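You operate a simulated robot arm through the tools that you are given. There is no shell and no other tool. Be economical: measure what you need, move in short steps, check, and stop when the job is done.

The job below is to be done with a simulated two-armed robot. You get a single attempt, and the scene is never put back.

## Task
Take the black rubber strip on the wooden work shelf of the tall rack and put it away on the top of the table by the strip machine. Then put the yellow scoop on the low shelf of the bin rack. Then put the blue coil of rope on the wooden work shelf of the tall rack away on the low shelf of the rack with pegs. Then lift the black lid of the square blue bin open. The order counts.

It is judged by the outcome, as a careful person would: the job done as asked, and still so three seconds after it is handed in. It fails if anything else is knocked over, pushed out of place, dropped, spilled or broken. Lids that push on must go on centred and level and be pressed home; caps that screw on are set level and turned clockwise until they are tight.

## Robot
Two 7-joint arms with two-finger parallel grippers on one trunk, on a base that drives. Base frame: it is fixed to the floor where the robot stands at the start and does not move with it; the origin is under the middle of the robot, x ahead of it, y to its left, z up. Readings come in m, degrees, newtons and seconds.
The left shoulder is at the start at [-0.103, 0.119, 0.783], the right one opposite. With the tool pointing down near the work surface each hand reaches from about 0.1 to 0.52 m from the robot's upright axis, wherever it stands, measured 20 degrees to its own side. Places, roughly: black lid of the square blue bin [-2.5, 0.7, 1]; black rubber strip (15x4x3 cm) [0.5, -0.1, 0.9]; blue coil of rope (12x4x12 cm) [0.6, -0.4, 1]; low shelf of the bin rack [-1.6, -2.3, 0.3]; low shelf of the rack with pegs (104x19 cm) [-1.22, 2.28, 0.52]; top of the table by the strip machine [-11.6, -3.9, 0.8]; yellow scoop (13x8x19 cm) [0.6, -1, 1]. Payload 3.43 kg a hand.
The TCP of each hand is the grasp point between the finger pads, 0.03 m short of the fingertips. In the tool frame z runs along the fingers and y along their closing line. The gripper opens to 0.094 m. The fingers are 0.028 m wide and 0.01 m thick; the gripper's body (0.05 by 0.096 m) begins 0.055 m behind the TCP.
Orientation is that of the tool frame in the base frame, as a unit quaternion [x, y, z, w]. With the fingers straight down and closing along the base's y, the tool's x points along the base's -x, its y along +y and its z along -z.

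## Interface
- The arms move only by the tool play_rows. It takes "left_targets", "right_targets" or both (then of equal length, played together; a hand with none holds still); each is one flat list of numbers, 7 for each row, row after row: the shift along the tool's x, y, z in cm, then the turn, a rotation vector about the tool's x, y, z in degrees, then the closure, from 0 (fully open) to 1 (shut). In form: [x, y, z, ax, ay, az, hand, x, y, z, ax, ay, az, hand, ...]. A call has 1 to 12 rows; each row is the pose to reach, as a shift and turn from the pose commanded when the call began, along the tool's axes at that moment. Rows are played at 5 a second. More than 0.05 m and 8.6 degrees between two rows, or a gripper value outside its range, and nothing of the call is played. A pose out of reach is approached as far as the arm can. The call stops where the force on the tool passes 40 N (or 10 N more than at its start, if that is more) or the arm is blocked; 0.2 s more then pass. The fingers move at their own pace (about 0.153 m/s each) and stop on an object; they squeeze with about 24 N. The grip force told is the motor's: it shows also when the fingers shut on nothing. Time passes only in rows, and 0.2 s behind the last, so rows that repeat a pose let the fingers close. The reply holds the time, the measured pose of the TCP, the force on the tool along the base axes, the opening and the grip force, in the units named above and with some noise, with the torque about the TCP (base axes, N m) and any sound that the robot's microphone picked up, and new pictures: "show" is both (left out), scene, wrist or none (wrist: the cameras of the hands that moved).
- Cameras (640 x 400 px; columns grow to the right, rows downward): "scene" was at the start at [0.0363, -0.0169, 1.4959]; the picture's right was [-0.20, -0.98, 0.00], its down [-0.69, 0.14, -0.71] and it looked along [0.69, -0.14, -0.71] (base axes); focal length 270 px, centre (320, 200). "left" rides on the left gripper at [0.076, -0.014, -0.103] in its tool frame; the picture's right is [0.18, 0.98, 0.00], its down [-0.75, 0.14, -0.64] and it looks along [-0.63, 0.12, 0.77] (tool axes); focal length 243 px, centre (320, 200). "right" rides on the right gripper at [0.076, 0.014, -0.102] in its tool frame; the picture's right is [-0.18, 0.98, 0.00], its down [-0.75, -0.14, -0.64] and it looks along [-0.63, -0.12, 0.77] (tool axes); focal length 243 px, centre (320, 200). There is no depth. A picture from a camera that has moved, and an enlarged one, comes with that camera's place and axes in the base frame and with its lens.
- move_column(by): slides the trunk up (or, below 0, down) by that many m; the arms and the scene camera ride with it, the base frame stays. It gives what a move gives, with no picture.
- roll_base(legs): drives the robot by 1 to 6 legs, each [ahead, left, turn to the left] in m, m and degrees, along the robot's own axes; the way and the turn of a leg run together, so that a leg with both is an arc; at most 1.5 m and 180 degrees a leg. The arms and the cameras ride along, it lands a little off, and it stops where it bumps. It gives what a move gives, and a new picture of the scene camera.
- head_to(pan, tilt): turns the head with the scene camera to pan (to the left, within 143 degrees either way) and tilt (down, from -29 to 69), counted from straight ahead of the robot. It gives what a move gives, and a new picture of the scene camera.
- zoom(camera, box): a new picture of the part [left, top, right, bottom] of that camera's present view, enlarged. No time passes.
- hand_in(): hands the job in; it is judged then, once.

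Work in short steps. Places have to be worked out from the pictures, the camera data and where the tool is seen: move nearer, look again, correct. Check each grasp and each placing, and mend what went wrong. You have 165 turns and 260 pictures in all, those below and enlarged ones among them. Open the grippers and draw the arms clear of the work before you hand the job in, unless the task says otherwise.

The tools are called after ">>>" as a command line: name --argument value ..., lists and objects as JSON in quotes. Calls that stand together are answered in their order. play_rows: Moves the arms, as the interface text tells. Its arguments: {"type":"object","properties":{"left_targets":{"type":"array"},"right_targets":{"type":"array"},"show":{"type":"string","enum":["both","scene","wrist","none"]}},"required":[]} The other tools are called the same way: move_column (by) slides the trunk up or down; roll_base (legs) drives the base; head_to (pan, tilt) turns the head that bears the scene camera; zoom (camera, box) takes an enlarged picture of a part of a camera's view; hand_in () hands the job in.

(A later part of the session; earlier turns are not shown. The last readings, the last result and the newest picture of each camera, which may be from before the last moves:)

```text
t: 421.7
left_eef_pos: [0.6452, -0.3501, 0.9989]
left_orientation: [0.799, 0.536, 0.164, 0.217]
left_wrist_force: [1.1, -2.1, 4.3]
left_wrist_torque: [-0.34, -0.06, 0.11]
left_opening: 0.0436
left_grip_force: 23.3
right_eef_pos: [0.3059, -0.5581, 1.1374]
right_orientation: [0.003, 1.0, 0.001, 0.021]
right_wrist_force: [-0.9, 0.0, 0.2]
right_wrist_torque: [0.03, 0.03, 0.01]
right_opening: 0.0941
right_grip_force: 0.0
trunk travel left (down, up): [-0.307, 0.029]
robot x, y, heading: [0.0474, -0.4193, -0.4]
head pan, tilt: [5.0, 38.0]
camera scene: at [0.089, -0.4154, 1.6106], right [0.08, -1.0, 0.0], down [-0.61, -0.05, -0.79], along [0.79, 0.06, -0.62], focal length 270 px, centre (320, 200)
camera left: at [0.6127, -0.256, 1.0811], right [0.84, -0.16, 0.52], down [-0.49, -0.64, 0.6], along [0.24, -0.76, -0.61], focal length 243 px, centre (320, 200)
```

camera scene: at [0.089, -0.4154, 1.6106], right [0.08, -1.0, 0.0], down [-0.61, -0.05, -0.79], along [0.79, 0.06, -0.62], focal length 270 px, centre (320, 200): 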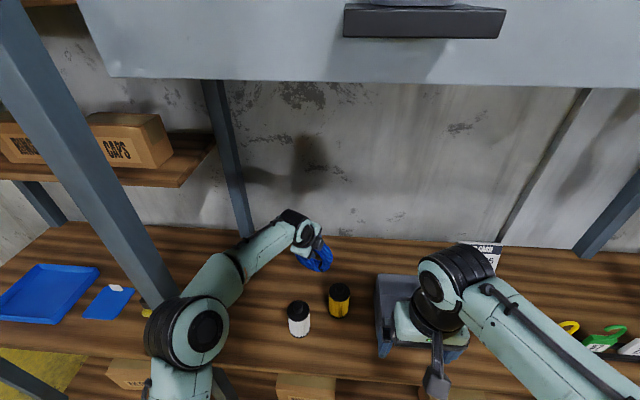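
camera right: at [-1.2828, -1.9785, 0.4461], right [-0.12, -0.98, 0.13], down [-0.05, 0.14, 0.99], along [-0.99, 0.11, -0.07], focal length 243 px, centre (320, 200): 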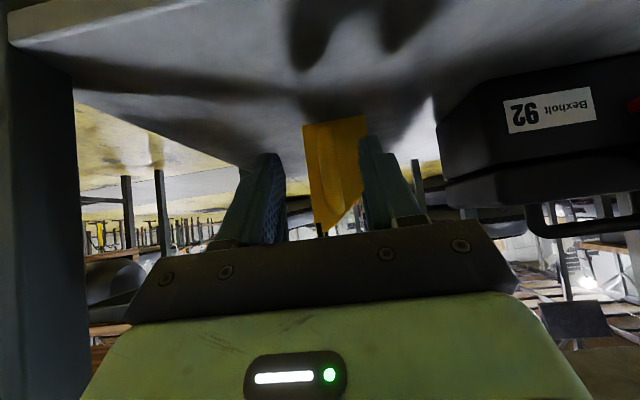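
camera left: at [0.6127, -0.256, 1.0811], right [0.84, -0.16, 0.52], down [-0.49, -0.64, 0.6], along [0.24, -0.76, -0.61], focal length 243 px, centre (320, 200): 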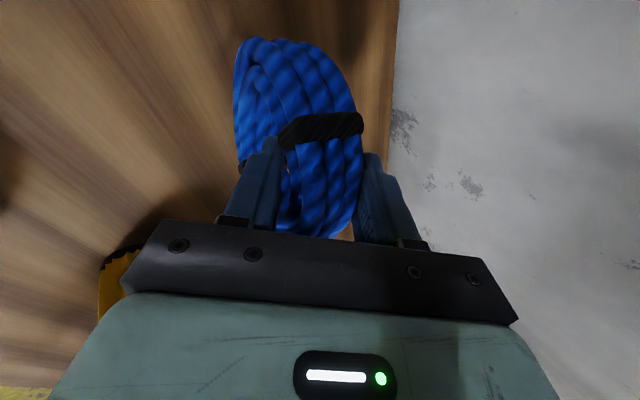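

Gripped (4.4 cm). I lift straight up 13 cm and check.

>>> play_rows --left_targets '[0, 1, -1.7, 0, 0, 0, 1, 0.1, 2.8, -4.6, 0, 0, 0, 1, 0.2, 4.6, -7.6, 0, 0, 0, 1, 0.4, 6.8, -11.1, 0, 0, 0, 1]'

```text
t: 422.7
left_eef_pos: [0.6456, -0.3479, 1.1288]
left_orientation: [0.8, 0.535, 0.163, 0.216]
left_wrist_force: [0.2, 1.0, -3.1]
left_wrist_torque: [0.0, 0.01, -0.02]
left_opening: 0.0433
left_grip_force: 24.0
right_eef_pos: [0.3064, -0.5572, 1.1381]
right_orientation: [0.003, 1.0, 0.0, 0.022]
right_wrist_force: [-0.6, 0.7, -0.2]
right_wrist_torque: [0.0, 0.01, 0.0]
right_opening: 0.0938
right_grip_force: 0.0
trunk travel left (down, up): [-0.307, 0.029]
robot x, y, heading: [0.0455, -0.4196, -0.7]
head pan, tilt: [5.0, 38.0]
camera scene: at [0.0891, -0.4155, 1.6106], right [0.08, -1.0, 0.0], down [-0.61, -0.05, -0.79], along [0.79, 0.06, -0.62], focal length 270 px, centre (320, 200)
camera left: at [0.6134, -0.2544, 1.2111], right [0.84, -0.16, 0.52], down [-0.49, -0.64, 0.6], along [0.23, -0.75, -0.61], focal length 243 px, centre (320, 200)
```

scene: 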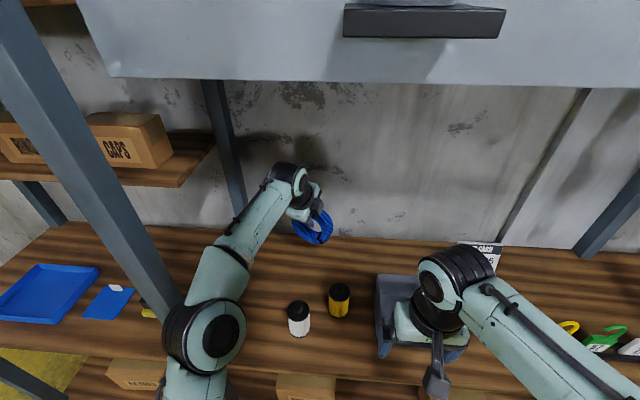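
left: 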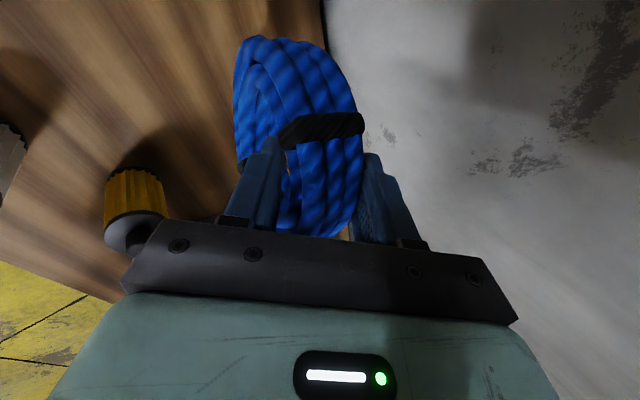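

I raise 6 cm more to clear the bottles, then back out.

>>> play_rows --left_targets '[0, 1, -1.7, 0, 0, 0, 1, 0.1, 2.4, -4, 0, 0, 0, 1, 0.2, 3.4, -5.6, 0, 0, 0, 1]' --show "none"

>>> roll_base --legs '[[-0.5, 0, 0]]'

```text
t: 423.5
left_eef_pos: [0.6311, -0.3491, 1.1846]
left_orientation: [0.799, 0.536, 0.163, 0.216]
left_wrist_force: [0.2, 0.6, -1.8]
left_wrist_torque: [0.02, 0.0, 0.02]
left_opening: 0.0428
left_grip_force: 24.0
left hand out of reach, approached as far as the arm can: row 2, 3
right_eef_pos: [0.3062, -0.5561, 1.138]
right_orientation: [0.004, 1.0, -0.001, 0.021]
right_wrist_force: [-0.1, 0.4, -0.2]
right_wrist_torque: [-0.01, -0.03, 0.01]
right_opening: 0.0942
right_grip_force: 0.0
trunk travel left (down, up): [-0.307, 0.029]
robot x, y, heading: [0.0463, -0.4254, -0.5]
head pan, tilt: [5.0, 38.0]
```

```text
t: 426.4
left_eef_pos: [0.1299, -0.3456, 1.1855]
left_orientation: [0.798, 0.538, 0.164, 0.217]
left_wrist_force: [0.5, 0.2, -2.4]
left_wrist_torque: [0.03, -0.01, -0.02]
left_opening: 0.0427
left_grip_force: 24.2
right_eef_pos: [-0.1943, -0.5546, 1.1376]
right_orientation: [0.002, 1.0, -0.001, 0.021]
right_wrist_force: [-0.2, -0.1, -0.9]
right_wrist_torque: [-0.02, 0.01, -0.02]
right_opening: 0.0943
right_grip_force: 0.0
trunk travel left (down, up): [-0.307, 0.029]
robot x, y, heading: [-0.4522, -0.4165, -0.5]
head pan, tilt: [5.0, 38.0]
camera scene: at [-0.4127, -0.4122, 1.6106], right [0.08, -1.0, 0.0], down [-0.61, -0.05, -0.79], along [0.79, 0.07, -0.62], focal length 270 px, centre (320, 200)
```

scene: 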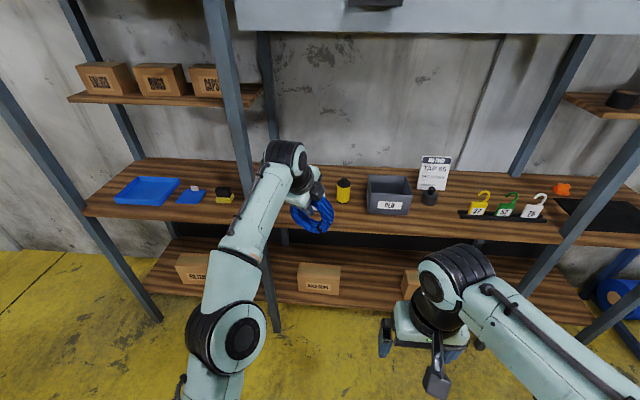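

I retract the left hand somewhat and drive to the corridor in front of the peg rack, facing it.

>>> play_rows --left_targets '[-1.5, -3, -2, 0, 0, 0, 1, -3, -6, -4, 0, 0, 0, 1, -4.5, -9, -6, 0, 0, 0, 1, -6, -12, -8, 0, 0, 0, 1, -7.3, -15, -9.5, 0, 0, 0, 1]' --show "none"

>>> roll_base --legs '[[0, 1.3, 0.5], [-0.05, 0.35, 0], [0, 0, 90]]'

>>> head_to --pan 30 --tilt 30

```text
t: 427.6
left_eef_pos: [-0.0627, -0.3473, 1.1885]
left_orientation: [0.798, 0.538, 0.164, 0.216]
left_wrist_force: [0.4, 0.2, -2.4]
left_wrist_torque: [0.01, -0.03, 0.01]
left_opening: 0.0428
left_grip_force: 23.7
right_eef_pos: [-0.1967, -0.5534, 1.1381]
right_orientation: [0.003, 1.0, -0.001, 0.021]
right_wrist_force: [0.2, 0.2, 0.1]
right_wrist_torque: [-0.02, 0.03, 0.02]
right_opening: 0.094
right_grip_force: 0.0
trunk travel left (down, up): [-0.307, 0.029]
robot x, y, heading: [-0.454, -0.4191, -0.3]
head pan, tilt: [5.0, 38.0]
```

```text
t: 446.3
left_eef_pos: [-0.5609, 1.621, 1.1878]
left_orientation: [0.184, 0.945, 0.268, 0.037]
left_wrist_force: [1.0, -0.8, -2.3]
left_wrist_torque: [0.02, 0.02, 0.0]
left_opening: 0.0428
left_grip_force: 24.0
right_eef_pos: [-0.3557, 1.4883, 1.1387]
right_orientation: [-0.706, 0.708, 0.015, 0.016]
right_wrist_force: [0.1, 0.1, 0.2]
right_wrist_torque: [-0.03, 0.02, 0.01]
right_opening: 0.0939
right_grip_force: 0.0
trunk travel left (down, up): [-0.307, 0.029]
robot x, y, heading: [-0.4846, 1.2291, 89.7]
head pan, tilt: [5.0, 38.0]
camera scene: at [-0.4983, 1.2694, 1.6106], right [1.0, 0.09, 0.0], down [0.05, -0.61, -0.79], along [-0.07, 0.79, -0.62], focal length 270 px, centre (320, 200)
```

scene: 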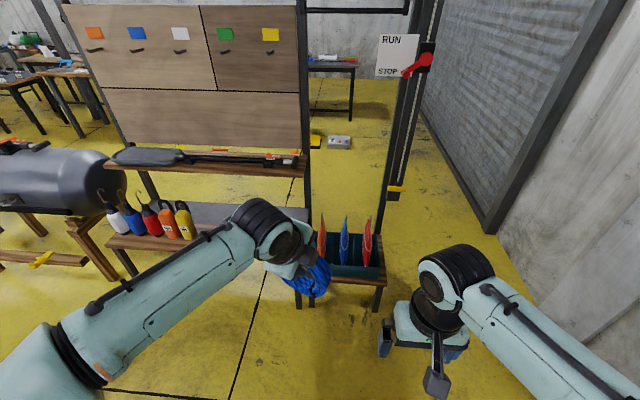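

```text
t: 447.2
left_eef_pos: [-0.561, 1.6202, 1.1877]
left_orientation: [0.183, 0.945, 0.268, 0.035]
left_wrist_force: [-0.6, 0.5, -3.0]
left_wrist_torque: [0.0, 0.0, -0.02]
left_opening: 0.0428
left_grip_force: 24.1
right_eef_pos: [-0.3553, 1.4865, 1.1377]
right_orientation: [-0.706, 0.708, 0.014, 0.016]
right_wrist_force: [0.5, 0.9, 0.0]
right_wrist_torque: [-0.01, -0.01, 0.04]
right_opening: 0.0938
right_grip_force: 0.1
trunk travel left (down, up): [-0.307, 0.029]
robot x, y, heading: [-0.49, 1.2249, 89.8]
head pan, tilt: [30.0, 30.0]
camera scene: at [-0.5359, 1.2619, 1.6229], right [0.87, 0.5, 0.0], down [0.25, -0.43, -0.87], along [-0.43, 0.75, -0.5], focal length 270 px, centre (320, 200)
```

scene: 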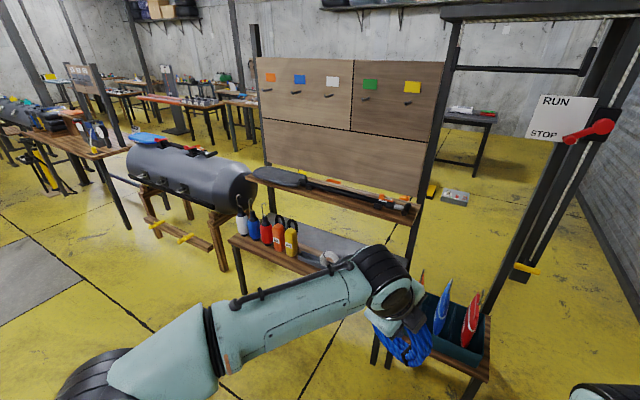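

The low shelf carries bottles at its left; its right part looks free. I shift left 0.5 m to see it.

>>> roll_base --legs '[[0, 0.5, 0]]'

>>> head_to --pan -8 --tilt 42

```text
t: 452.2
left_eef_pos: [-1.0773, 1.6207, 1.186]
left_orientation: [0.182, 0.945, 0.268, 0.036]
left_wrist_force: [0.3, 0.2, -2.7]
left_wrist_torque: [-0.01, 0.01, -0.01]
left_opening: 0.0425
left_grip_force: 24.0
right_eef_pos: [-0.8704, 1.4885, 1.1384]
right_orientation: [0.708, -0.706, -0.014, -0.016]
right_wrist_force: [-0.1, 1.4, 0.5]
right_wrist_torque: [0.0, -0.03, -0.02]
right_opening: 0.094
right_grip_force: 0.1
trunk travel left (down, up): [-0.307, 0.029]
robot x, y, heading: [-1.0021, 1.2272, 89.9]
head pan, tilt: [30.0, 30.0]
camera scene: at [-1.0505, 1.2617, 1.6229], right [0.87, 0.5, 0.0], down [0.25, -0.43, -0.87], along [-0.43, 0.75, -0.5], focal length 270 px, centre (320, 200)
```

scene: 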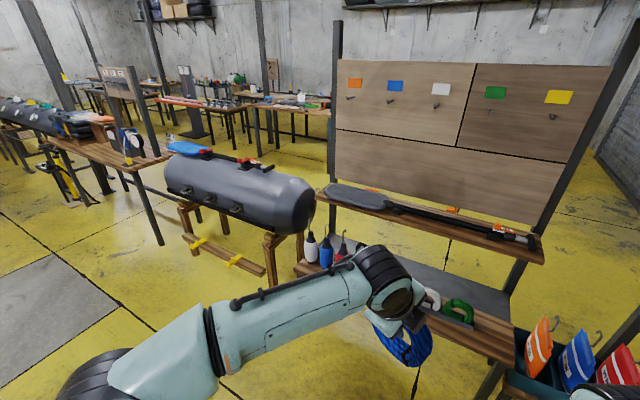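

```text
t: 453.3
left_eef_pos: [-1.0785, 1.6201, 1.1868]
left_orientation: [0.182, 0.945, 0.268, 0.036]
left_wrist_force: [0.1, -0.8, -2.0]
left_wrist_torque: [-0.05, -0.01, 0.0]
left_opening: 0.0427
left_grip_force: 24.7
right_eef_pos: [-0.8694, 1.4867, 1.1375]
right_orientation: [0.708, -0.706, -0.014, -0.016]
right_wrist_force: [1.1, -0.5, 0.6]
right_wrist_torque: [0.0, 0.02, 0.0]
right_opening: 0.0941
right_grip_force: 0.1
trunk travel left (down, up): [-0.307, 0.029]
robot x, y, heading: [-1.0062, 1.2295, 89.8]
head pan, tilt: [-8.0, 42.0]
camera scene: at [-0.9937, 1.2663, 1.6047], right [0.99, -0.14, 0.0], down [-0.09, -0.66, -0.74], along [0.1, 0.74, -0.67], focal length 270 px, centre (320, 200)
```

scene: 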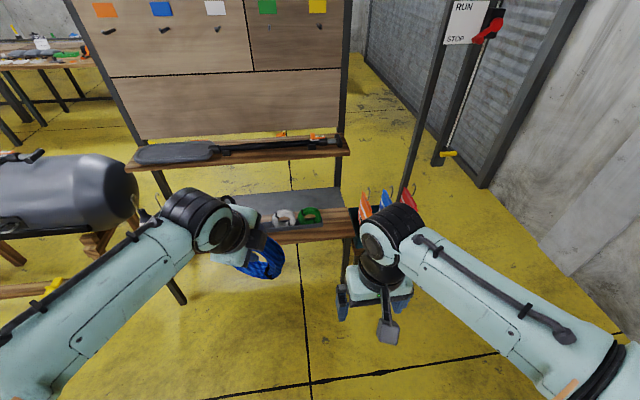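

>>> zoom --camera "scene" --box '[120, 120, 440, 290]'

>>> zoom --camera "left" --box '[0, 0, 640, 400]'

```text
2.00 times, centred on (280, 205) of scene
camera zoom: at [-0.9937, 1.2663, 1.6047], right [0.99, -0.14, 0.0], down [-0.09, -0.66, -0.74], along [0.1, 0.74, -0.67], focal length 540 px, centre (400, 190)
```

zoom: 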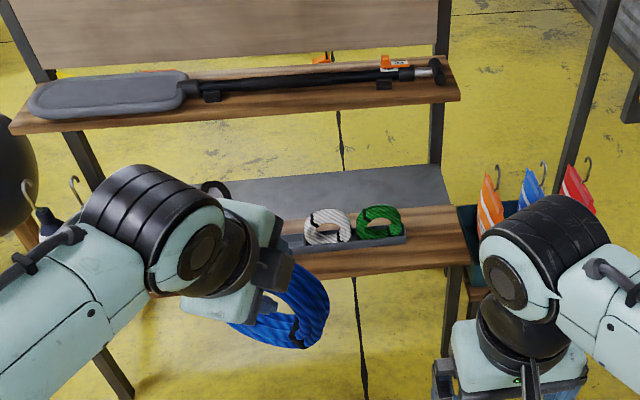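

```text
1.00 times, centred on (320, 200) of left (not enlarged: the box is as wide or as high as the picture)
camera zoom: at [-1.1691, 1.5868, 1.2693], right [0.15, 0.84, 0.52], down [0.64, -0.48, 0.6], along [0.75, 0.24, -0.61], focal length 243 px, centre (320, 200)
```

zoom: 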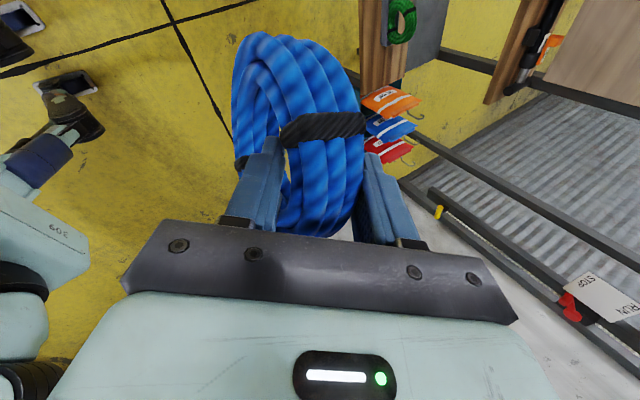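

White and green coils stand in a tray on the low shelf. My arm hides the rest; I shift the base back right a bit and look from there.

>>> roll_base --legs '[[0, -0.3, 0]]'

>>> head_to --pan 12 --tilt 40

>>> zoom --camera "scene" --box '[60, 130, 360, 300]'

```text
t: 456.5
left_eef_pos: [-0.7757, 1.6204, 1.1857]
left_orientation: [0.181, 0.945, 0.269, 0.036]
left_wrist_force: [-1.0, 0.0, -2.0]
left_wrist_torque: [0.03, -0.02, -0.01]
left_opening: 0.0427
left_grip_force: 24.3
right_eef_pos: [-0.5698, 1.4871, 1.1373]
right_orientation: [-0.707, 0.707, 0.015, 0.014]
right_wrist_force: [-0.2, 0.0, -0.1]
right_wrist_torque: [0.0, 0.0, -0.02]
right_opening: 0.0939
right_grip_force: 0.1
trunk travel left (down, up): [-0.307, 0.029]
robot x, y, heading: [-0.7001, 1.227, 90.3]
head pan, tilt: [-8.0, 42.0]
camera scene: at [-0.6925, 1.2667, 1.6046], right [0.99, -0.14, 0.0], down [-0.09, -0.66, -0.74], along [0.1, 0.74, -0.67], focal length 270 px, centre (320, 200)
```

scene: 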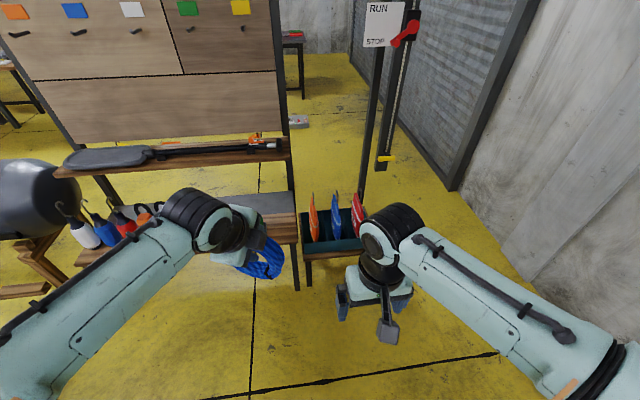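

```text
t: 457.3
left_eef_pos: [-0.7771, 1.6207, 1.188]
left_orientation: [0.182, 0.945, 0.268, 0.036]
left_wrist_force: [-0.5, 0.9, -2.5]
left_wrist_torque: [0.0, -0.05, -0.02]
left_opening: 0.0427
left_grip_force: 24.3
right_eef_pos: [-0.5697, 1.4882, 1.1372]
right_orientation: [-0.707, 0.707, 0.015, 0.014]
right_wrist_force: [-1.0, -0.3, -1.1]
right_wrist_torque: [-0.02, 0.0, 0.01]
right_opening: 0.0941
right_grip_force: 0.0
trunk travel left (down, up): [-0.307, 0.029]
robot x, y, heading: [-0.7014, 1.2283, 90.0]
head pan, tilt: [12.0, 40.0]
camera scene: at [-0.7218, 1.267, 1.6076], right [0.98, 0.21, 0.0], down [0.13, -0.63, -0.77], along [-0.16, 0.75, -0.64], focal length 270 px, centre (320, 200)
```

scene: 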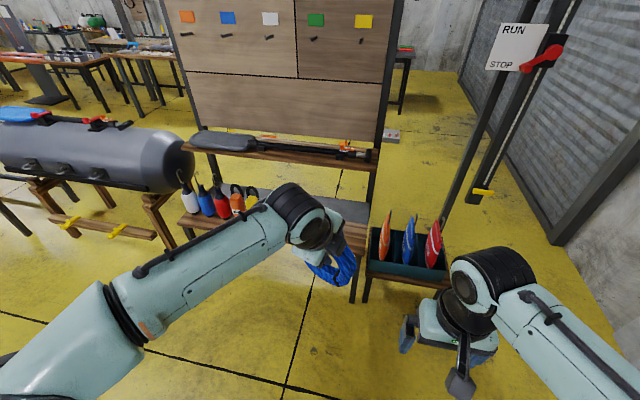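

```text
2.13 times, centred on (210, 215) of scene
camera zoom: at [-0.7218, 1.267, 1.6076], right [0.98, 0.21, 0.0], down [0.13, -0.63, -0.77], along [-0.16, 0.75, -0.64], focal length 576 px, centre (555, 168)
```

zoom: 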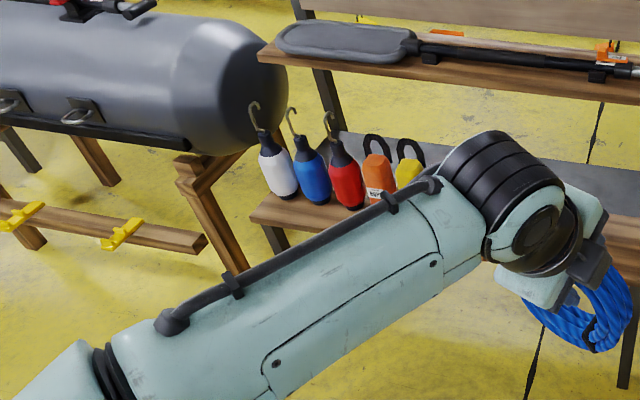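

I move left so the shelf's middle appears between the two arms.

>>> roll_base --legs '[[0, 0.75, 0]]'

>>> head_to --pan -12 --tilt 42

>>> zoom --camera "scene" --box '[190, 120, 450, 280]'

```text
t: 464.3
left_eef_pos: [-1.5237, 1.623, 1.1868]
left_orientation: [0.186, 0.945, 0.268, 0.037]
left_wrist_force: [-0.3, 0.2, -1.6]
left_wrist_torque: [0.04, -0.01, 0.02]
left_opening: 0.0428
left_grip_force: 24.2
right_eef_pos: [-1.3187, 1.4905, 1.1365]
right_orientation: [-0.705, 0.709, 0.015, 0.015]
right_wrist_force: [0.2, -0.1, 0.4]
right_wrist_torque: [0.02, -0.01, -0.01]
right_opening: 0.0939
right_grip_force: 0.1
trunk travel left (down, up): [-0.307, 0.029]
robot x, y, heading: [-1.4584, 1.2326, 89.7]
head pan, tilt: [12.0, 40.0]
camera scene: at [-1.4715, 1.2689, 1.6076], right [0.98, 0.2, 0.0], down [0.13, -0.63, -0.77], along [-0.15, 0.75, -0.64], focal length 270 px, centre (320, 200)
```

scene: 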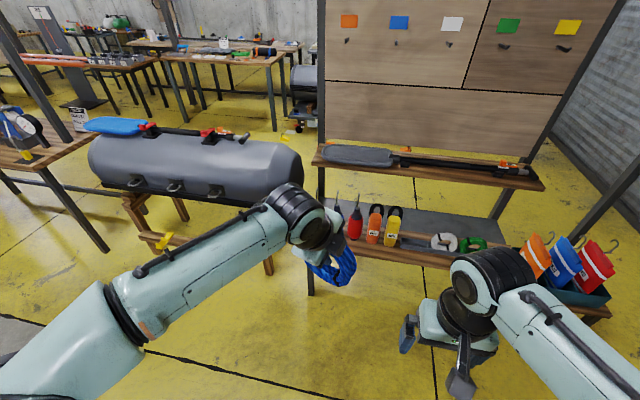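

```text
t: 465.2
left_eef_pos: [-1.5231, 1.6225, 1.186]
left_orientation: [0.186, 0.945, 0.267, 0.038]
left_wrist_force: [0.4, -0.2, -2.7]
left_wrist_torque: [0.02, 0.03, 0.01]
left_opening: 0.0429
left_grip_force: 23.9
right_eef_pos: [-1.318, 1.4878, 1.1374]
right_orientation: [-0.704, 0.709, 0.015, 0.015]
right_wrist_force: [0.2, 0.5, 0.1]
right_wrist_torque: [-0.02, 0.0, 0.04]
right_opening: 0.0941
right_grip_force: 0.0
trunk travel left (down, up): [-0.307, 0.029]
robot x, y, heading: [-1.4547, 1.2322, 89.5]
head pan, tilt: [-12.0, 42.0]
camera scene: at [-1.4365, 1.2673, 1.6046], right [0.98, -0.21, 0.0], down [-0.14, -0.65, -0.74], along [0.16, 0.73, -0.67], focal length 270 px, centre (320, 200)
```

scene: 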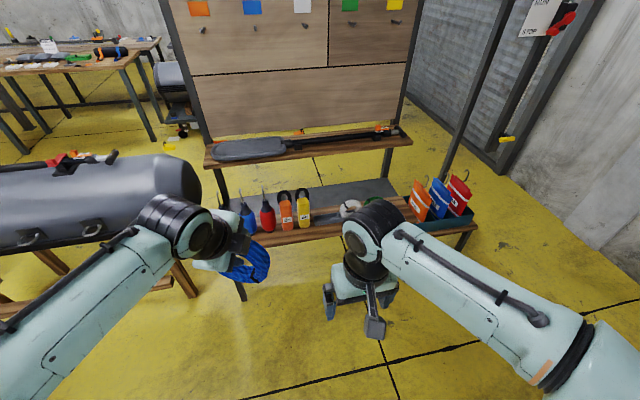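

```text
2.46 times, centred on (320, 200) of scene
camera zoom: at [-1.4365, 1.2673, 1.6046], right [0.98, -0.21, 0.0], down [-0.14, -0.65, -0.74], along [0.16, 0.73, -0.67], focal length 664 px, centre (320, 200)
```

zoom: 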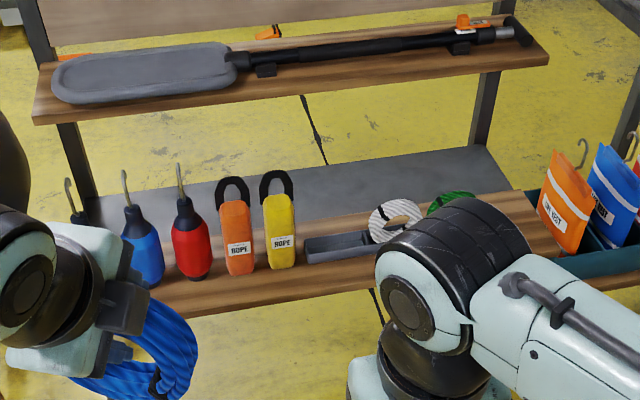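

There is an empty left slot in the tray (x≈−1.245…−1.105, y≈2.265) next to the white coil. I lower the trunk (needed for this shelf) and look again to fix the upper shelf's position by parallax.

>>> move_column --by -0.26

>>> head_to --pan -12 --tilt 30

>>> zoom --camera "scene" --box '[190, 120, 450, 280]'

```text
t: 467.9
left_eef_pos: [-1.523, 1.6233, 0.9276]
left_orientation: [0.186, 0.944, 0.269, 0.036]
left_wrist_force: [0.2, 0.3, -1.9]
left_wrist_torque: [0.03, -0.03, -0.03]
left_opening: 0.0431
left_grip_force: 23.8
right_eef_pos: [-1.3157, 1.4893, 0.8776]
right_orientation: [-0.705, 0.709, 0.015, 0.015]
right_wrist_force: [0.7, -0.6, 0.3]
right_wrist_torque: [-0.02, 0.01, -0.02]
right_opening: 0.0942
right_grip_force: 0.0
trunk travel left (down, up): [-0.047, 0.289]
robot x, y, heading: [-1.455, 1.2358, 89.6]
head pan, tilt: [-12.0, 42.0]
```

```text
t: 468.6
left_eef_pos: [-1.5226, 1.6243, 0.9272]
left_orientation: [0.186, 0.945, 0.268, 0.037]
left_wrist_force: [-0.6, 0.8, -2.7]
left_wrist_torque: [0.01, -0.01, 0.0]
left_opening: 0.0431
left_grip_force: 23.9
right_eef_pos: [-1.3166, 1.4885, 0.8774]
right_orientation: [-0.705, 0.709, 0.015, 0.014]
right_wrist_force: [0.9, 0.2, 0.0]
right_wrist_torque: [0.02, 0.02, -0.01]
right_opening: 0.0936
right_grip_force: 0.1
trunk travel left (down, up): [-0.047, 0.289]
robot x, y, heading: [-1.4546, 1.2295, 89.7]
head pan, tilt: [-12.0, 30.0]
camera scene: at [-1.4347, 1.3139, 1.3506], right [0.98, -0.21, 0.0], down [-0.11, -0.49, -0.87], along [0.18, 0.85, -0.5], focal length 270 px, centre (320, 200)
```

scene: 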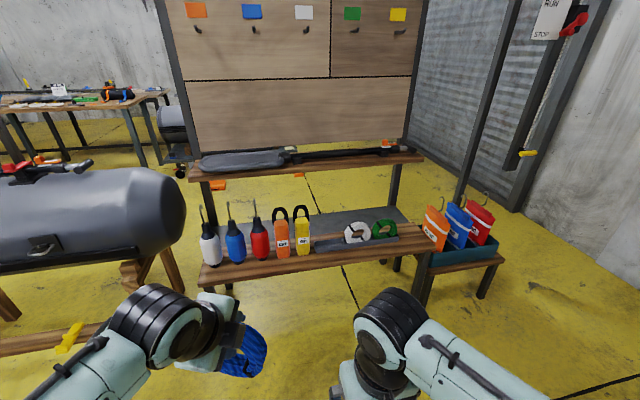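

```text
2.46 times, centred on (320, 200) of scene
camera zoom: at [-1.4347, 1.3139, 1.3506], right [0.98, -0.21, 0.0], down [-0.11, -0.49, -0.87], along [0.18, 0.85, -0.5], focal length 664 px, centre (320, 200)
```

zoom: 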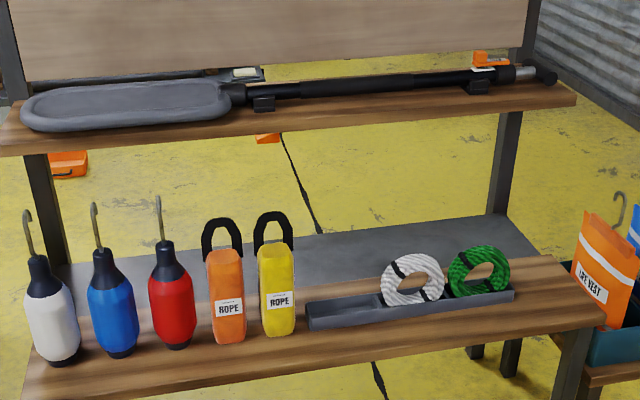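

Geometry: upper shelf front edge y≈2.33 at z≈0.87–0.9; tray x −1.255…−0.85, y 2.245…2.295, empty slot centre x≈−1.19. I approach the base partly and turn the hand nearly vertical (5° pitch, leaning 15° right to keep the wrist camera off the yellow bottle).

>>> roll_base --legs '[[0.35, -0.35, 0]]'

>>> play_rows --left_targets '[0, 0, 0, 4.8, 3.3, -3, 1, 0, 0, 0, 9.6, 6.6, -5.9, 1, 0, 0, 0, 14.4, 9.8, -8.9, 1, 0, 0, 0, 19.2, 13.1, -11.9, 1, 0, 0, 0, 24.1, 16.4, -14.8, 1, 0, 0, 0, 28.9, 19.7, -17.8, 1]'

```text
t: 472.3
left_eef_pos: [-1.1771, 1.9697, 0.9268]
left_orientation: [0.179, 0.946, 0.267, 0.035]
left_wrist_force: [-0.1, -0.4, -2.8]
left_wrist_torque: [-0.01, -0.01, -0.02]
left_opening: 0.043
left_grip_force: 24.5
right_eef_pos: [-0.9687, 1.8389, 0.8778]
right_orientation: [0.709, -0.705, -0.015, -0.014]
right_wrist_force: [-0.6, 0.4, 0.2]
right_wrist_torque: [0.01, 0.03, 0.01]
right_opening: 0.094
right_grip_force: 0.0
trunk travel left (down, up): [-0.047, 0.289]
robot x, y, heading: [-1.1012, 1.5774, 90.4]
head pan, tilt: [-12.0, 30.0]
camera scene: at [-1.0836, 1.6626, 1.3507], right [0.98, -0.2, 0.0], down [-0.1, -0.49, -0.87], along [0.17, 0.85, -0.5], focal length 270 px, centre (320, 200)
```

scene: 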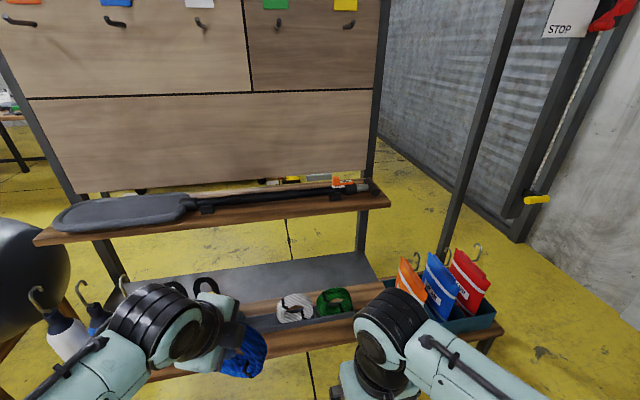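

```text
t: 473.7
left_eef_pos: [-1.177, 1.9704, 0.9267]
left_orientation: [-0.013, 0.99, 0.044, -0.131]
left_wrist_force: [0.4, -0.3, -2.0]
left_wrist_torque: [0.07, -0.03, 0.01]
left_opening: 0.043
left_grip_force: 25.0
right_eef_pos: [-0.969, 1.8395, 0.8775]
right_orientation: [0.71, -0.704, -0.015, -0.015]
right_wrist_force: [0.5, -0.5, -0.8]
right_wrist_torque: [-0.01, -0.01, -0.02]
right_opening: 0.0941
right_grip_force: 0.1
trunk travel left (down, up): [-0.047, 0.289]
robot x, y, heading: [-1.1016, 1.5803, 90.4]
head pan, tilt: [-12.0, 30.0]
camera scene: at [-1.0835, 1.6626, 1.3506], right [0.98, -0.2, 0.0], down [-0.1, -0.49, -0.87], along [0.17, 0.85, -0.5], focal length 270 px, centre (320, 200)
camera left: at [-1.2228, 1.9451, 1.0434], right [-0.19, 0.97, 0.13], down [0.89, 0.12, 0.44], along [0.41, 0.2, -0.89], focal length 243 px, centre (320, 200)
```

scene: 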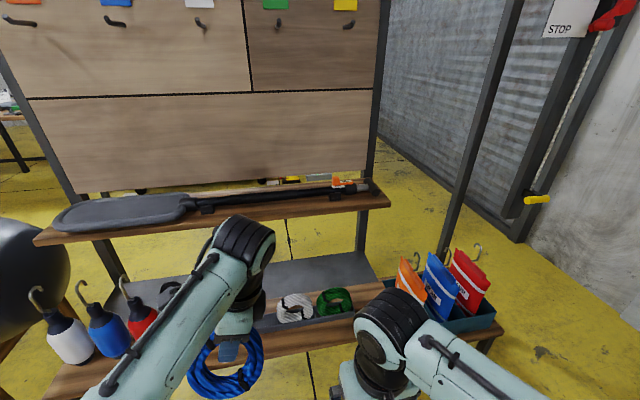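
left: 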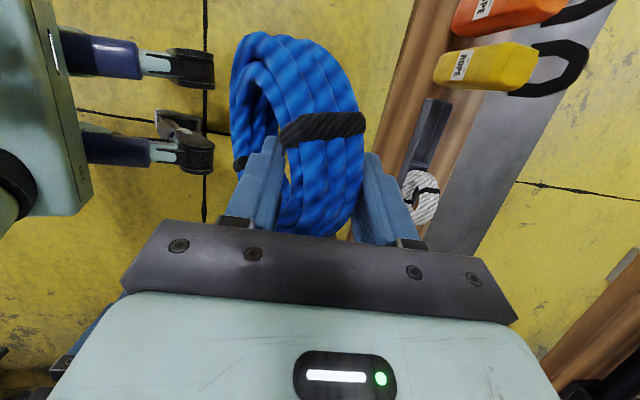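

The ring now hangs upright facing the rack. I drive the base ahead 0.22 m.

>>> roll_base --legs '[[0.22, 0, 0]]'

>>> play_rows --left_targets '[0, 1.5, 0, 0, 0, 0, 1, 0, 3, 0, 0, 0, 0, 1]'

```text
t: 475.4
left_eef_pos: [-1.178, 2.1878, 0.926]
left_orientation: [-0.012, 0.99, 0.043, -0.131]
left_wrist_force: [-0.8, 0.5, -2.4]
left_wrist_torque: [0.04, -0.03, 0.01]
left_opening: 0.0427
left_grip_force: 23.6
right_eef_pos: [-0.9715, 2.0569, 0.8771]
right_orientation: [0.709, -0.705, -0.015, -0.015]
right_wrist_force: [-0.4, 0.3, -0.9]
right_wrist_torque: [-0.04, 0.02, 0.02]
right_opening: 0.0938
right_grip_force: 0.0
trunk travel left (down, up): [-0.047, 0.289]
robot x, y, heading: [-1.1018, 1.7963, 90.6]
head pan, tilt: [-12.0, 30.0]
camera scene: at [-1.0853, 1.8806, 1.3506], right [0.98, -0.2, 0.0], down [-0.1, -0.49, -0.87], along [0.17, 0.85, -0.5], focal length 270 px, centre (320, 200)
```

scene: 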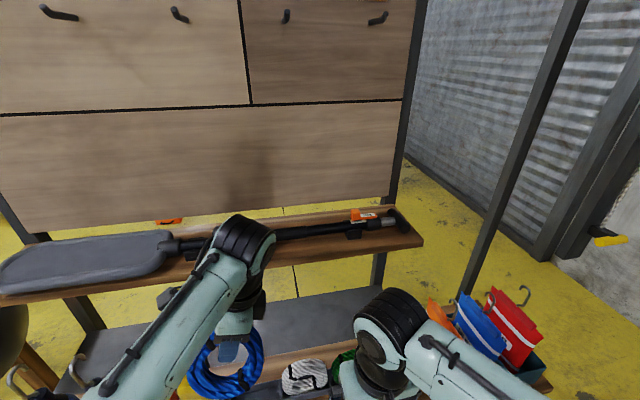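

```text
t: 475.9
left_eef_pos: [-1.1787, 2.2186, 0.9293]
left_orientation: [-0.011, 0.99, 0.043, -0.131]
left_wrist_force: [0.0, -0.3, -2.6]
left_wrist_torque: [0.05, -0.01, 0.0]
left_opening: 0.043
left_grip_force: 24.4
right_eef_pos: [-0.9699, 2.0573, 0.8778]
right_orientation: [0.709, -0.705, -0.014, -0.014]
right_wrist_force: [0.0, -0.4, -0.6]
right_wrist_torque: [0.01, 0.03, -0.02]
right_opening: 0.0938
right_grip_force: 0.1
trunk travel left (down, up): [-0.047, 0.289]
robot x, y, heading: [-1.0993, 1.7919, 90.3]
head pan, tilt: [-12.0, 30.0]
camera scene: at [-1.0852, 1.8802, 1.3506], right [0.98, -0.2, 0.0], down [-0.1, -0.49, -0.87], along [0.17, 0.85, -0.5], focal length 270 px, centre (320, 200)
camera left: at [-1.2254, 2.193, 1.046], right [-0.19, 0.97, 0.13], down [0.89, 0.11, 0.44], along [0.41, 0.2, -0.89], focal length 243 px, centre (320, 200)
```

scene: 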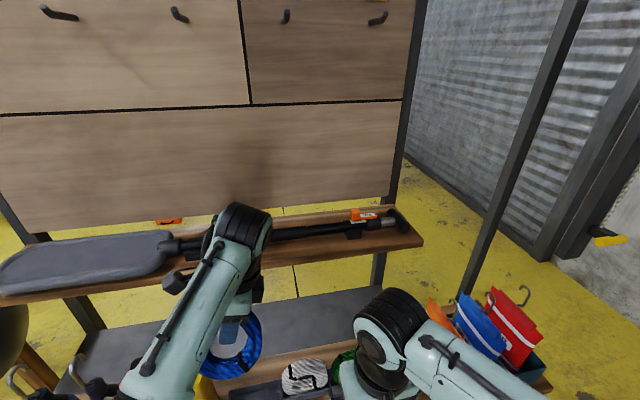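
left: 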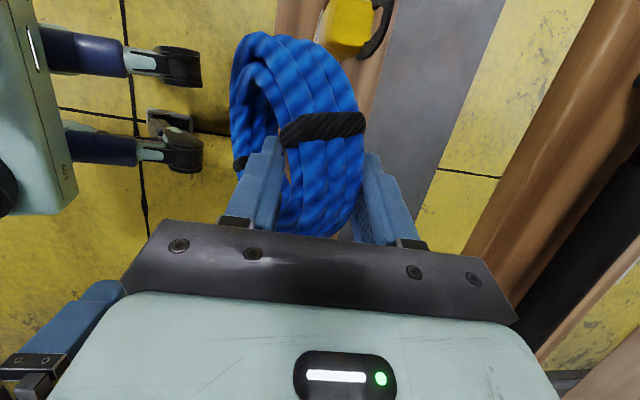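

I lower to z≈0.76 here (still in front of the upper shelf edge), then check the tray with the wrist camera.

>>> play_rows --left_targets '[-1.1, -0.4, 4, 0, 0, 0, 1, -2.1, -0.7, 8, 0, 0, 0, 1, -3.2, -1.1, 12, 0, 0, 0, 1, -4.3, -1.5, 16, 0, 0, 0, 1]'

>>> head_to --pan 5 --tilt 50

```text
t: 476.9
left_eef_pos: [-1.1805, 2.2176, 0.7631]
left_orientation: [-0.012, 0.99, 0.045, -0.13]
left_wrist_force: [-0.9, 0.0, -3.3]
left_wrist_torque: [0.05, 0.02, -0.01]
left_opening: 0.0428
left_grip_force: 23.8
right_eef_pos: [-0.9708, 2.0575, 0.879]
right_orientation: [0.709, -0.704, -0.015, -0.014]
right_wrist_force: [0.2, -0.6, -0.4]
right_wrist_torque: [0.0, -0.02, 0.03]
right_opening: 0.0943
right_grip_force: 0.1
trunk travel left (down, up): [-0.047, 0.289]
robot x, y, heading: [-1.1044, 1.7944, 90.3]
head pan, tilt: [-12.0, 30.0]
camera scene: at [-1.0853, 1.8802, 1.3507], right [0.98, -0.2, 0.0], down [-0.1, -0.49, -0.87], along [0.17, 0.85, -0.5], focal length 270 px, centre (320, 200)
camera left: at [-1.2256, 2.1921, 0.8797], right [-0.19, 0.97, 0.14], down [0.89, 0.11, 0.44], along [0.41, 0.2, -0.89], focal length 243 px, centre (320, 200)
```

scene: 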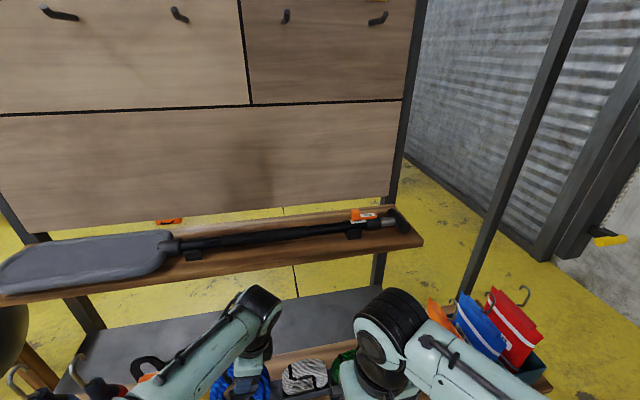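
left: 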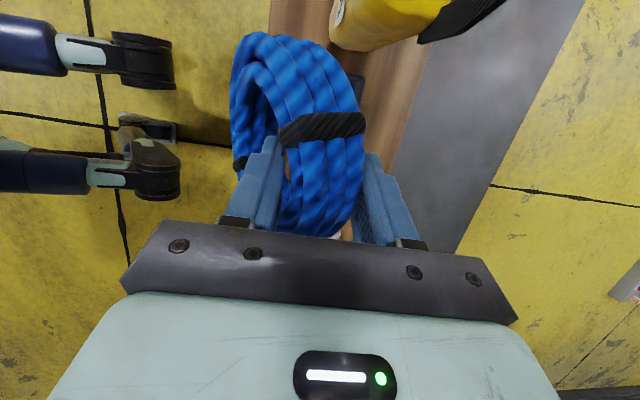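

```text
t: 477.8
left_eef_pos: [-1.1799, 2.2172, 0.7634]
left_orientation: [-0.011, 0.99, 0.042, -0.13]
left_wrist_force: [-0.8, 0.0, -2.3]
left_wrist_torque: [0.05, 0.01, 0.0]
left_opening: 0.0429
left_grip_force: 23.5
right_eef_pos: [-0.9705, 2.057, 0.8772]
right_orientation: [0.71, -0.704, -0.014, -0.015]
right_wrist_force: [0.2, -0.5, 0.4]
right_wrist_torque: [-0.01, 0.01, -0.03]
right_opening: 0.0939
right_grip_force: 0.0
trunk travel left (down, up): [-0.047, 0.289]
robot x, y, heading: [-1.1018, 1.7963, 90.2]
head pan, tilt: [5.0, 50.0]
camera scene: at [-1.1107, 1.8681, 1.3212], right [1.0, 0.09, 0.0], down [0.07, -0.76, -0.64], along [-0.06, 0.64, -0.77], focal length 270 px, centre (320, 200)
```

scene: 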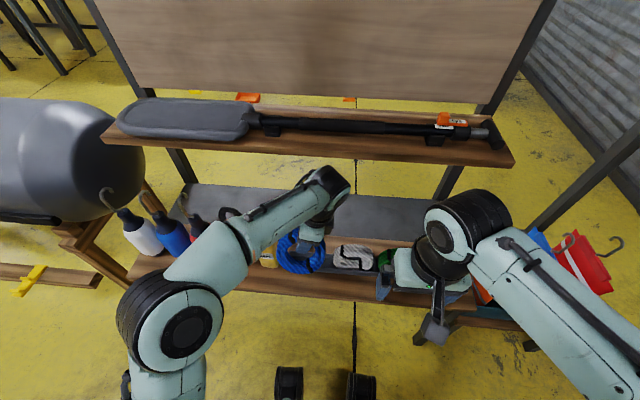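

>>> zoom --camera "scene" --box '[220, 190, 420, 315]'

>>> zoom --camera "left" --box '[220, 0, 460, 150]'

```text
3.20 times, centred on (320, 252) of scene
camera zoom: at [-1.1107, 1.8681, 1.3212], right [1.0, 0.09, 0.0], down [0.07, -0.76, -0.64], along [-0.06, 0.64, -0.77], focal length 864 px, centre (320, 32)
```

zoom: 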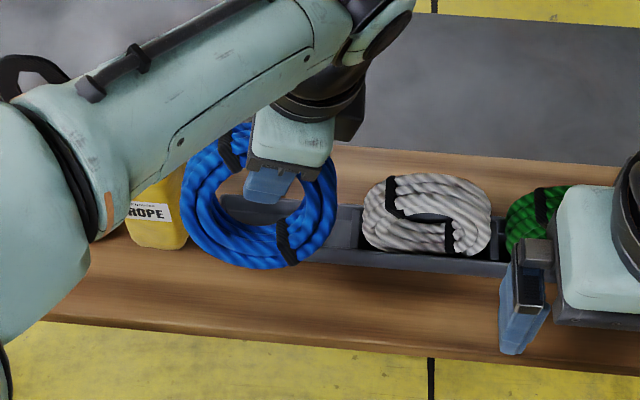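

```text
2.67 times, centred on (340, 75) of left
camera zoom: at [-1.2256, 2.1921, 0.8803], right [-0.19, 0.97, 0.14], down [0.89, 0.11, 0.44], along [0.41, 0.2, -0.89], focal length 647 px, centre (267, 533)
```

zoom: 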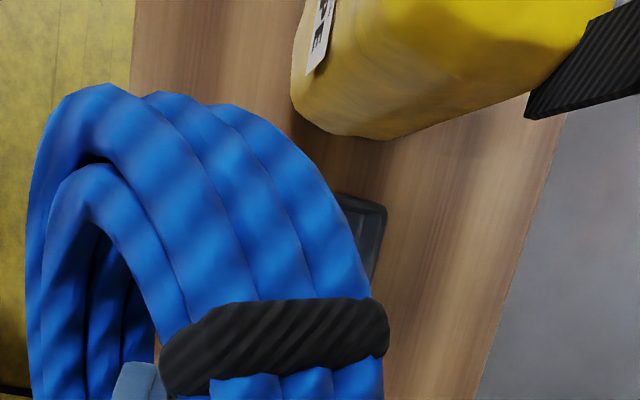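

Slot centre x≈−1.182, tray y centre ≈2.264. I straighten the pitch by 4°, move over the slot to z≈0.70, and check alignment.

>>> play_rows --left_targets '[-1, 2, 1, 2, 0, 0, 1, -1.8, 4, 3, 4, 0, 0, 1, -2.65, 4.0, 6.2, 4, 0, 0, 1]'

>>> zoom --camera "scene" --box '[220, 190, 420, 315]'

>>> zoom --camera "left" --box '[220, 0, 460, 150]'

```text
t: 478.6
left_eef_pos: [-1.1686, 2.2639, 0.7003]
left_orientation: [-0.017, 0.991, 0.009, -0.13]
left_wrist_force: [-0.1, -0.1, -2.6]
left_wrist_torque: [0.08, -0.04, -0.01]
left_opening: 0.0426
left_grip_force: 23.9
right_eef_pos: [-0.9708, 2.0564, 0.8774]
right_orientation: [0.71, -0.704, -0.015, -0.015]
right_wrist_force: [0.6, -0.8, -0.4]
right_wrist_torque: [0.03, 0.0, 0.02]
right_opening: 0.0938
right_grip_force: 0.0
trunk travel left (down, up): [-0.047, 0.289]
robot x, y, heading: [-1.1021, 1.7994, 90.3]
head pan, tilt: [5.0, 50.0]
camera scene: at [-1.1108, 1.8682, 1.3211], right [1.0, 0.09, 0.0], down [0.07, -0.76, -0.64], along [-0.06, 0.64, -0.77], focal length 270 px, centre (320, 200)
camera left: at [-1.2145, 2.2461, 0.8183], right [-0.21, 0.98, 0.07], down [0.89, 0.16, 0.43], along [0.41, 0.15, -0.9], focal length 243 px, centre (320, 200)
```

scene: 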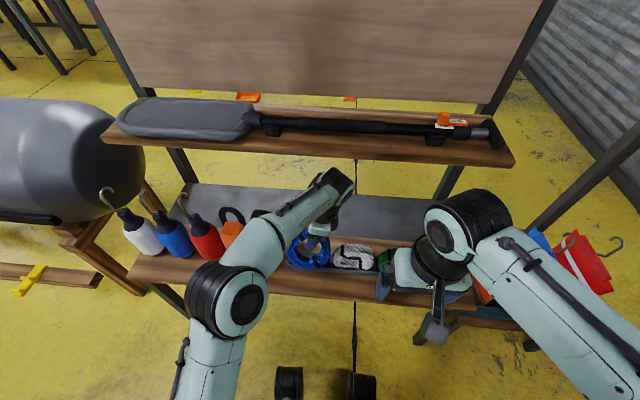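
left: 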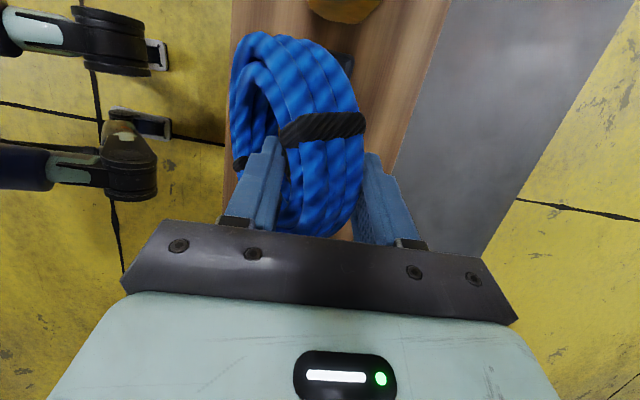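

```text
3.20 times, centred on (320, 252) of scene
camera zoom: at [-1.1108, 1.8682, 1.3211], right [1.0, 0.09, 0.0], down [0.07, -0.76, -0.64], along [-0.06, 0.64, -0.77], focal length 864 px, centre (320, 32)
```

zoom: 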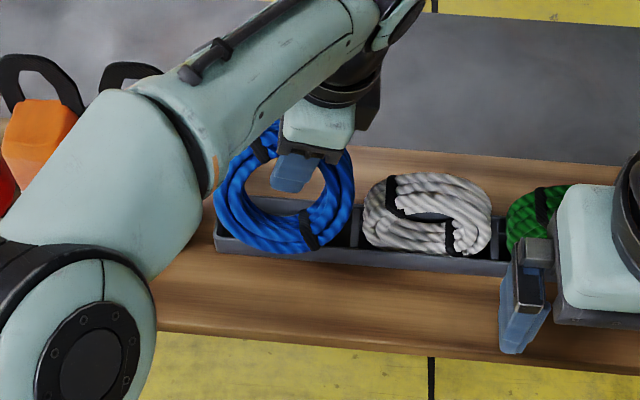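

```text
2.67 times, centred on (340, 75) of left
camera zoom: at [-1.2145, 2.2461, 0.8183], right [-0.21, 0.98, 0.07], down [0.89, 0.16, 0.43], along [0.41, 0.15, -0.9], focal length 647 px, centre (267, 533)
```

zoom: 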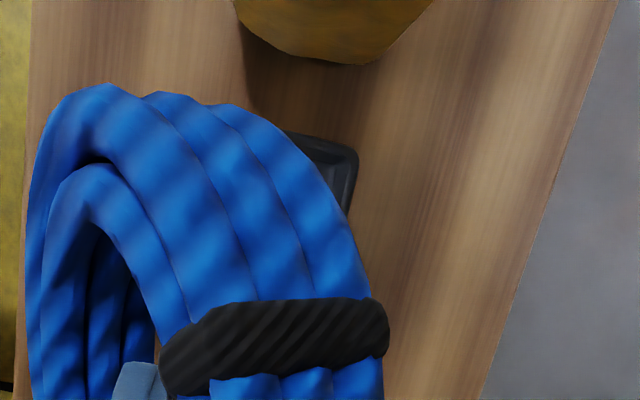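

The ring kept its original pose relative to the hand: it now leans ~27° (bottom toward me) and is yawed ~17°. I raise 4 cm and pitch/yaw the hand to bring the ring upright and square.

>>> play_rows --left_targets '[1, 0.1, -3.9, 0, 0, 0, 1, 1, 0.1, -3.9, -7.6, 0.7, 2.3, 1, 1, 0.1, -3.9, -15.1, 1.4, 4.6, 1, 1, 0.1, -3.9, -22.7, 2.1, 6.9, 1, 1, 0.1, -3.9, -30.3, 2.8, 9.2, 1]'

>>> zoom --camera "scene" --box '[220, 170, 420, 295]'

>>> zoom --camera "left" --box '[180, 0, 460, 175]'

```text
t: 479.8
left_eef_pos: [-1.1677, 2.2622, 0.7393]
left_orientation: [0.098, 0.949, 0.258, -0.152]
left_wrist_force: [-0.3, 0.6, -2.8]
left_wrist_torque: [0.03, -0.01, 0.04]
left_opening: 0.0429
left_grip_force: 24.1
right_eef_pos: [-0.9701, 2.0558, 0.8772]
right_orientation: [0.709, -0.705, -0.015, -0.015]
right_wrist_force: [0.7, -0.1, -0.4]
right_wrist_torque: [0.0, 0.03, -0.04]
right_opening: 0.094
right_grip_force: 0.0
trunk travel left (down, up): [-0.047, 0.289]
robot x, y, heading: [-1.1051, 1.7955, 90.5]
head pan, tilt: [5.0, 50.0]
camera scene: at [-1.1108, 1.8679, 1.3212], right [1.0, 0.09, 0.0], down [0.07, -0.76, -0.64], along [-0.06, 0.64, -0.77], focal length 270 px, centre (320, 200)
camera left: at [-1.2173, 2.2062, 0.8435], right [0.09, 0.85, 0.51], down [0.9, -0.29, 0.34], along [0.44, 0.43, -0.79], focal length 243 px, centre (320, 200)
```

scene: 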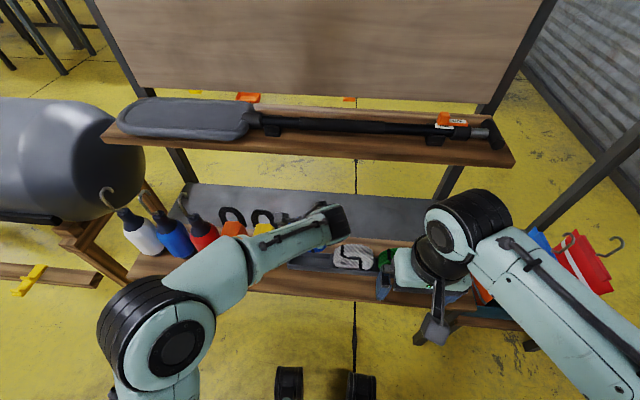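
left: 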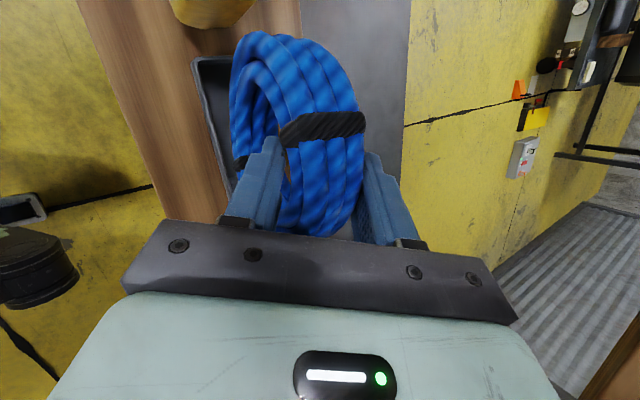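

```text
3.20 times, centred on (320, 232) of scene
camera zoom: at [-1.1108, 1.8679, 1.3212], right [1.0, 0.09, 0.0], down [0.07, -0.76, -0.64], along [-0.06, 0.64, -0.77], focal length 864 px, centre (320, 96)
```

zoom: 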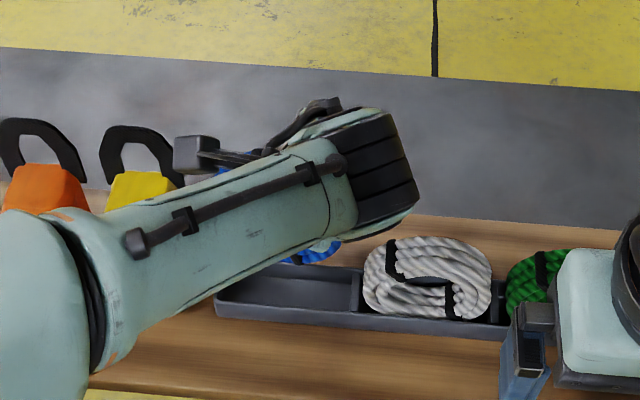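

```text
2.29 times, centred on (320, 88) of left
camera zoom: at [-1.2173, 2.2062, 0.8435], right [0.09, 0.85, 0.51], down [0.9, -0.29, 0.34], along [0.44, 0.43, -0.79], focal length 555 px, centre (320, 457)
```

zoom: 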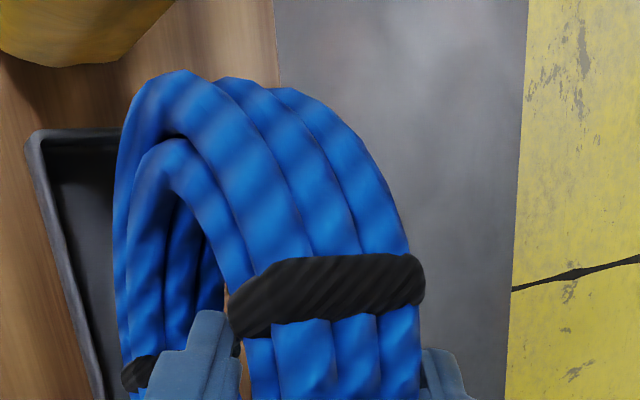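

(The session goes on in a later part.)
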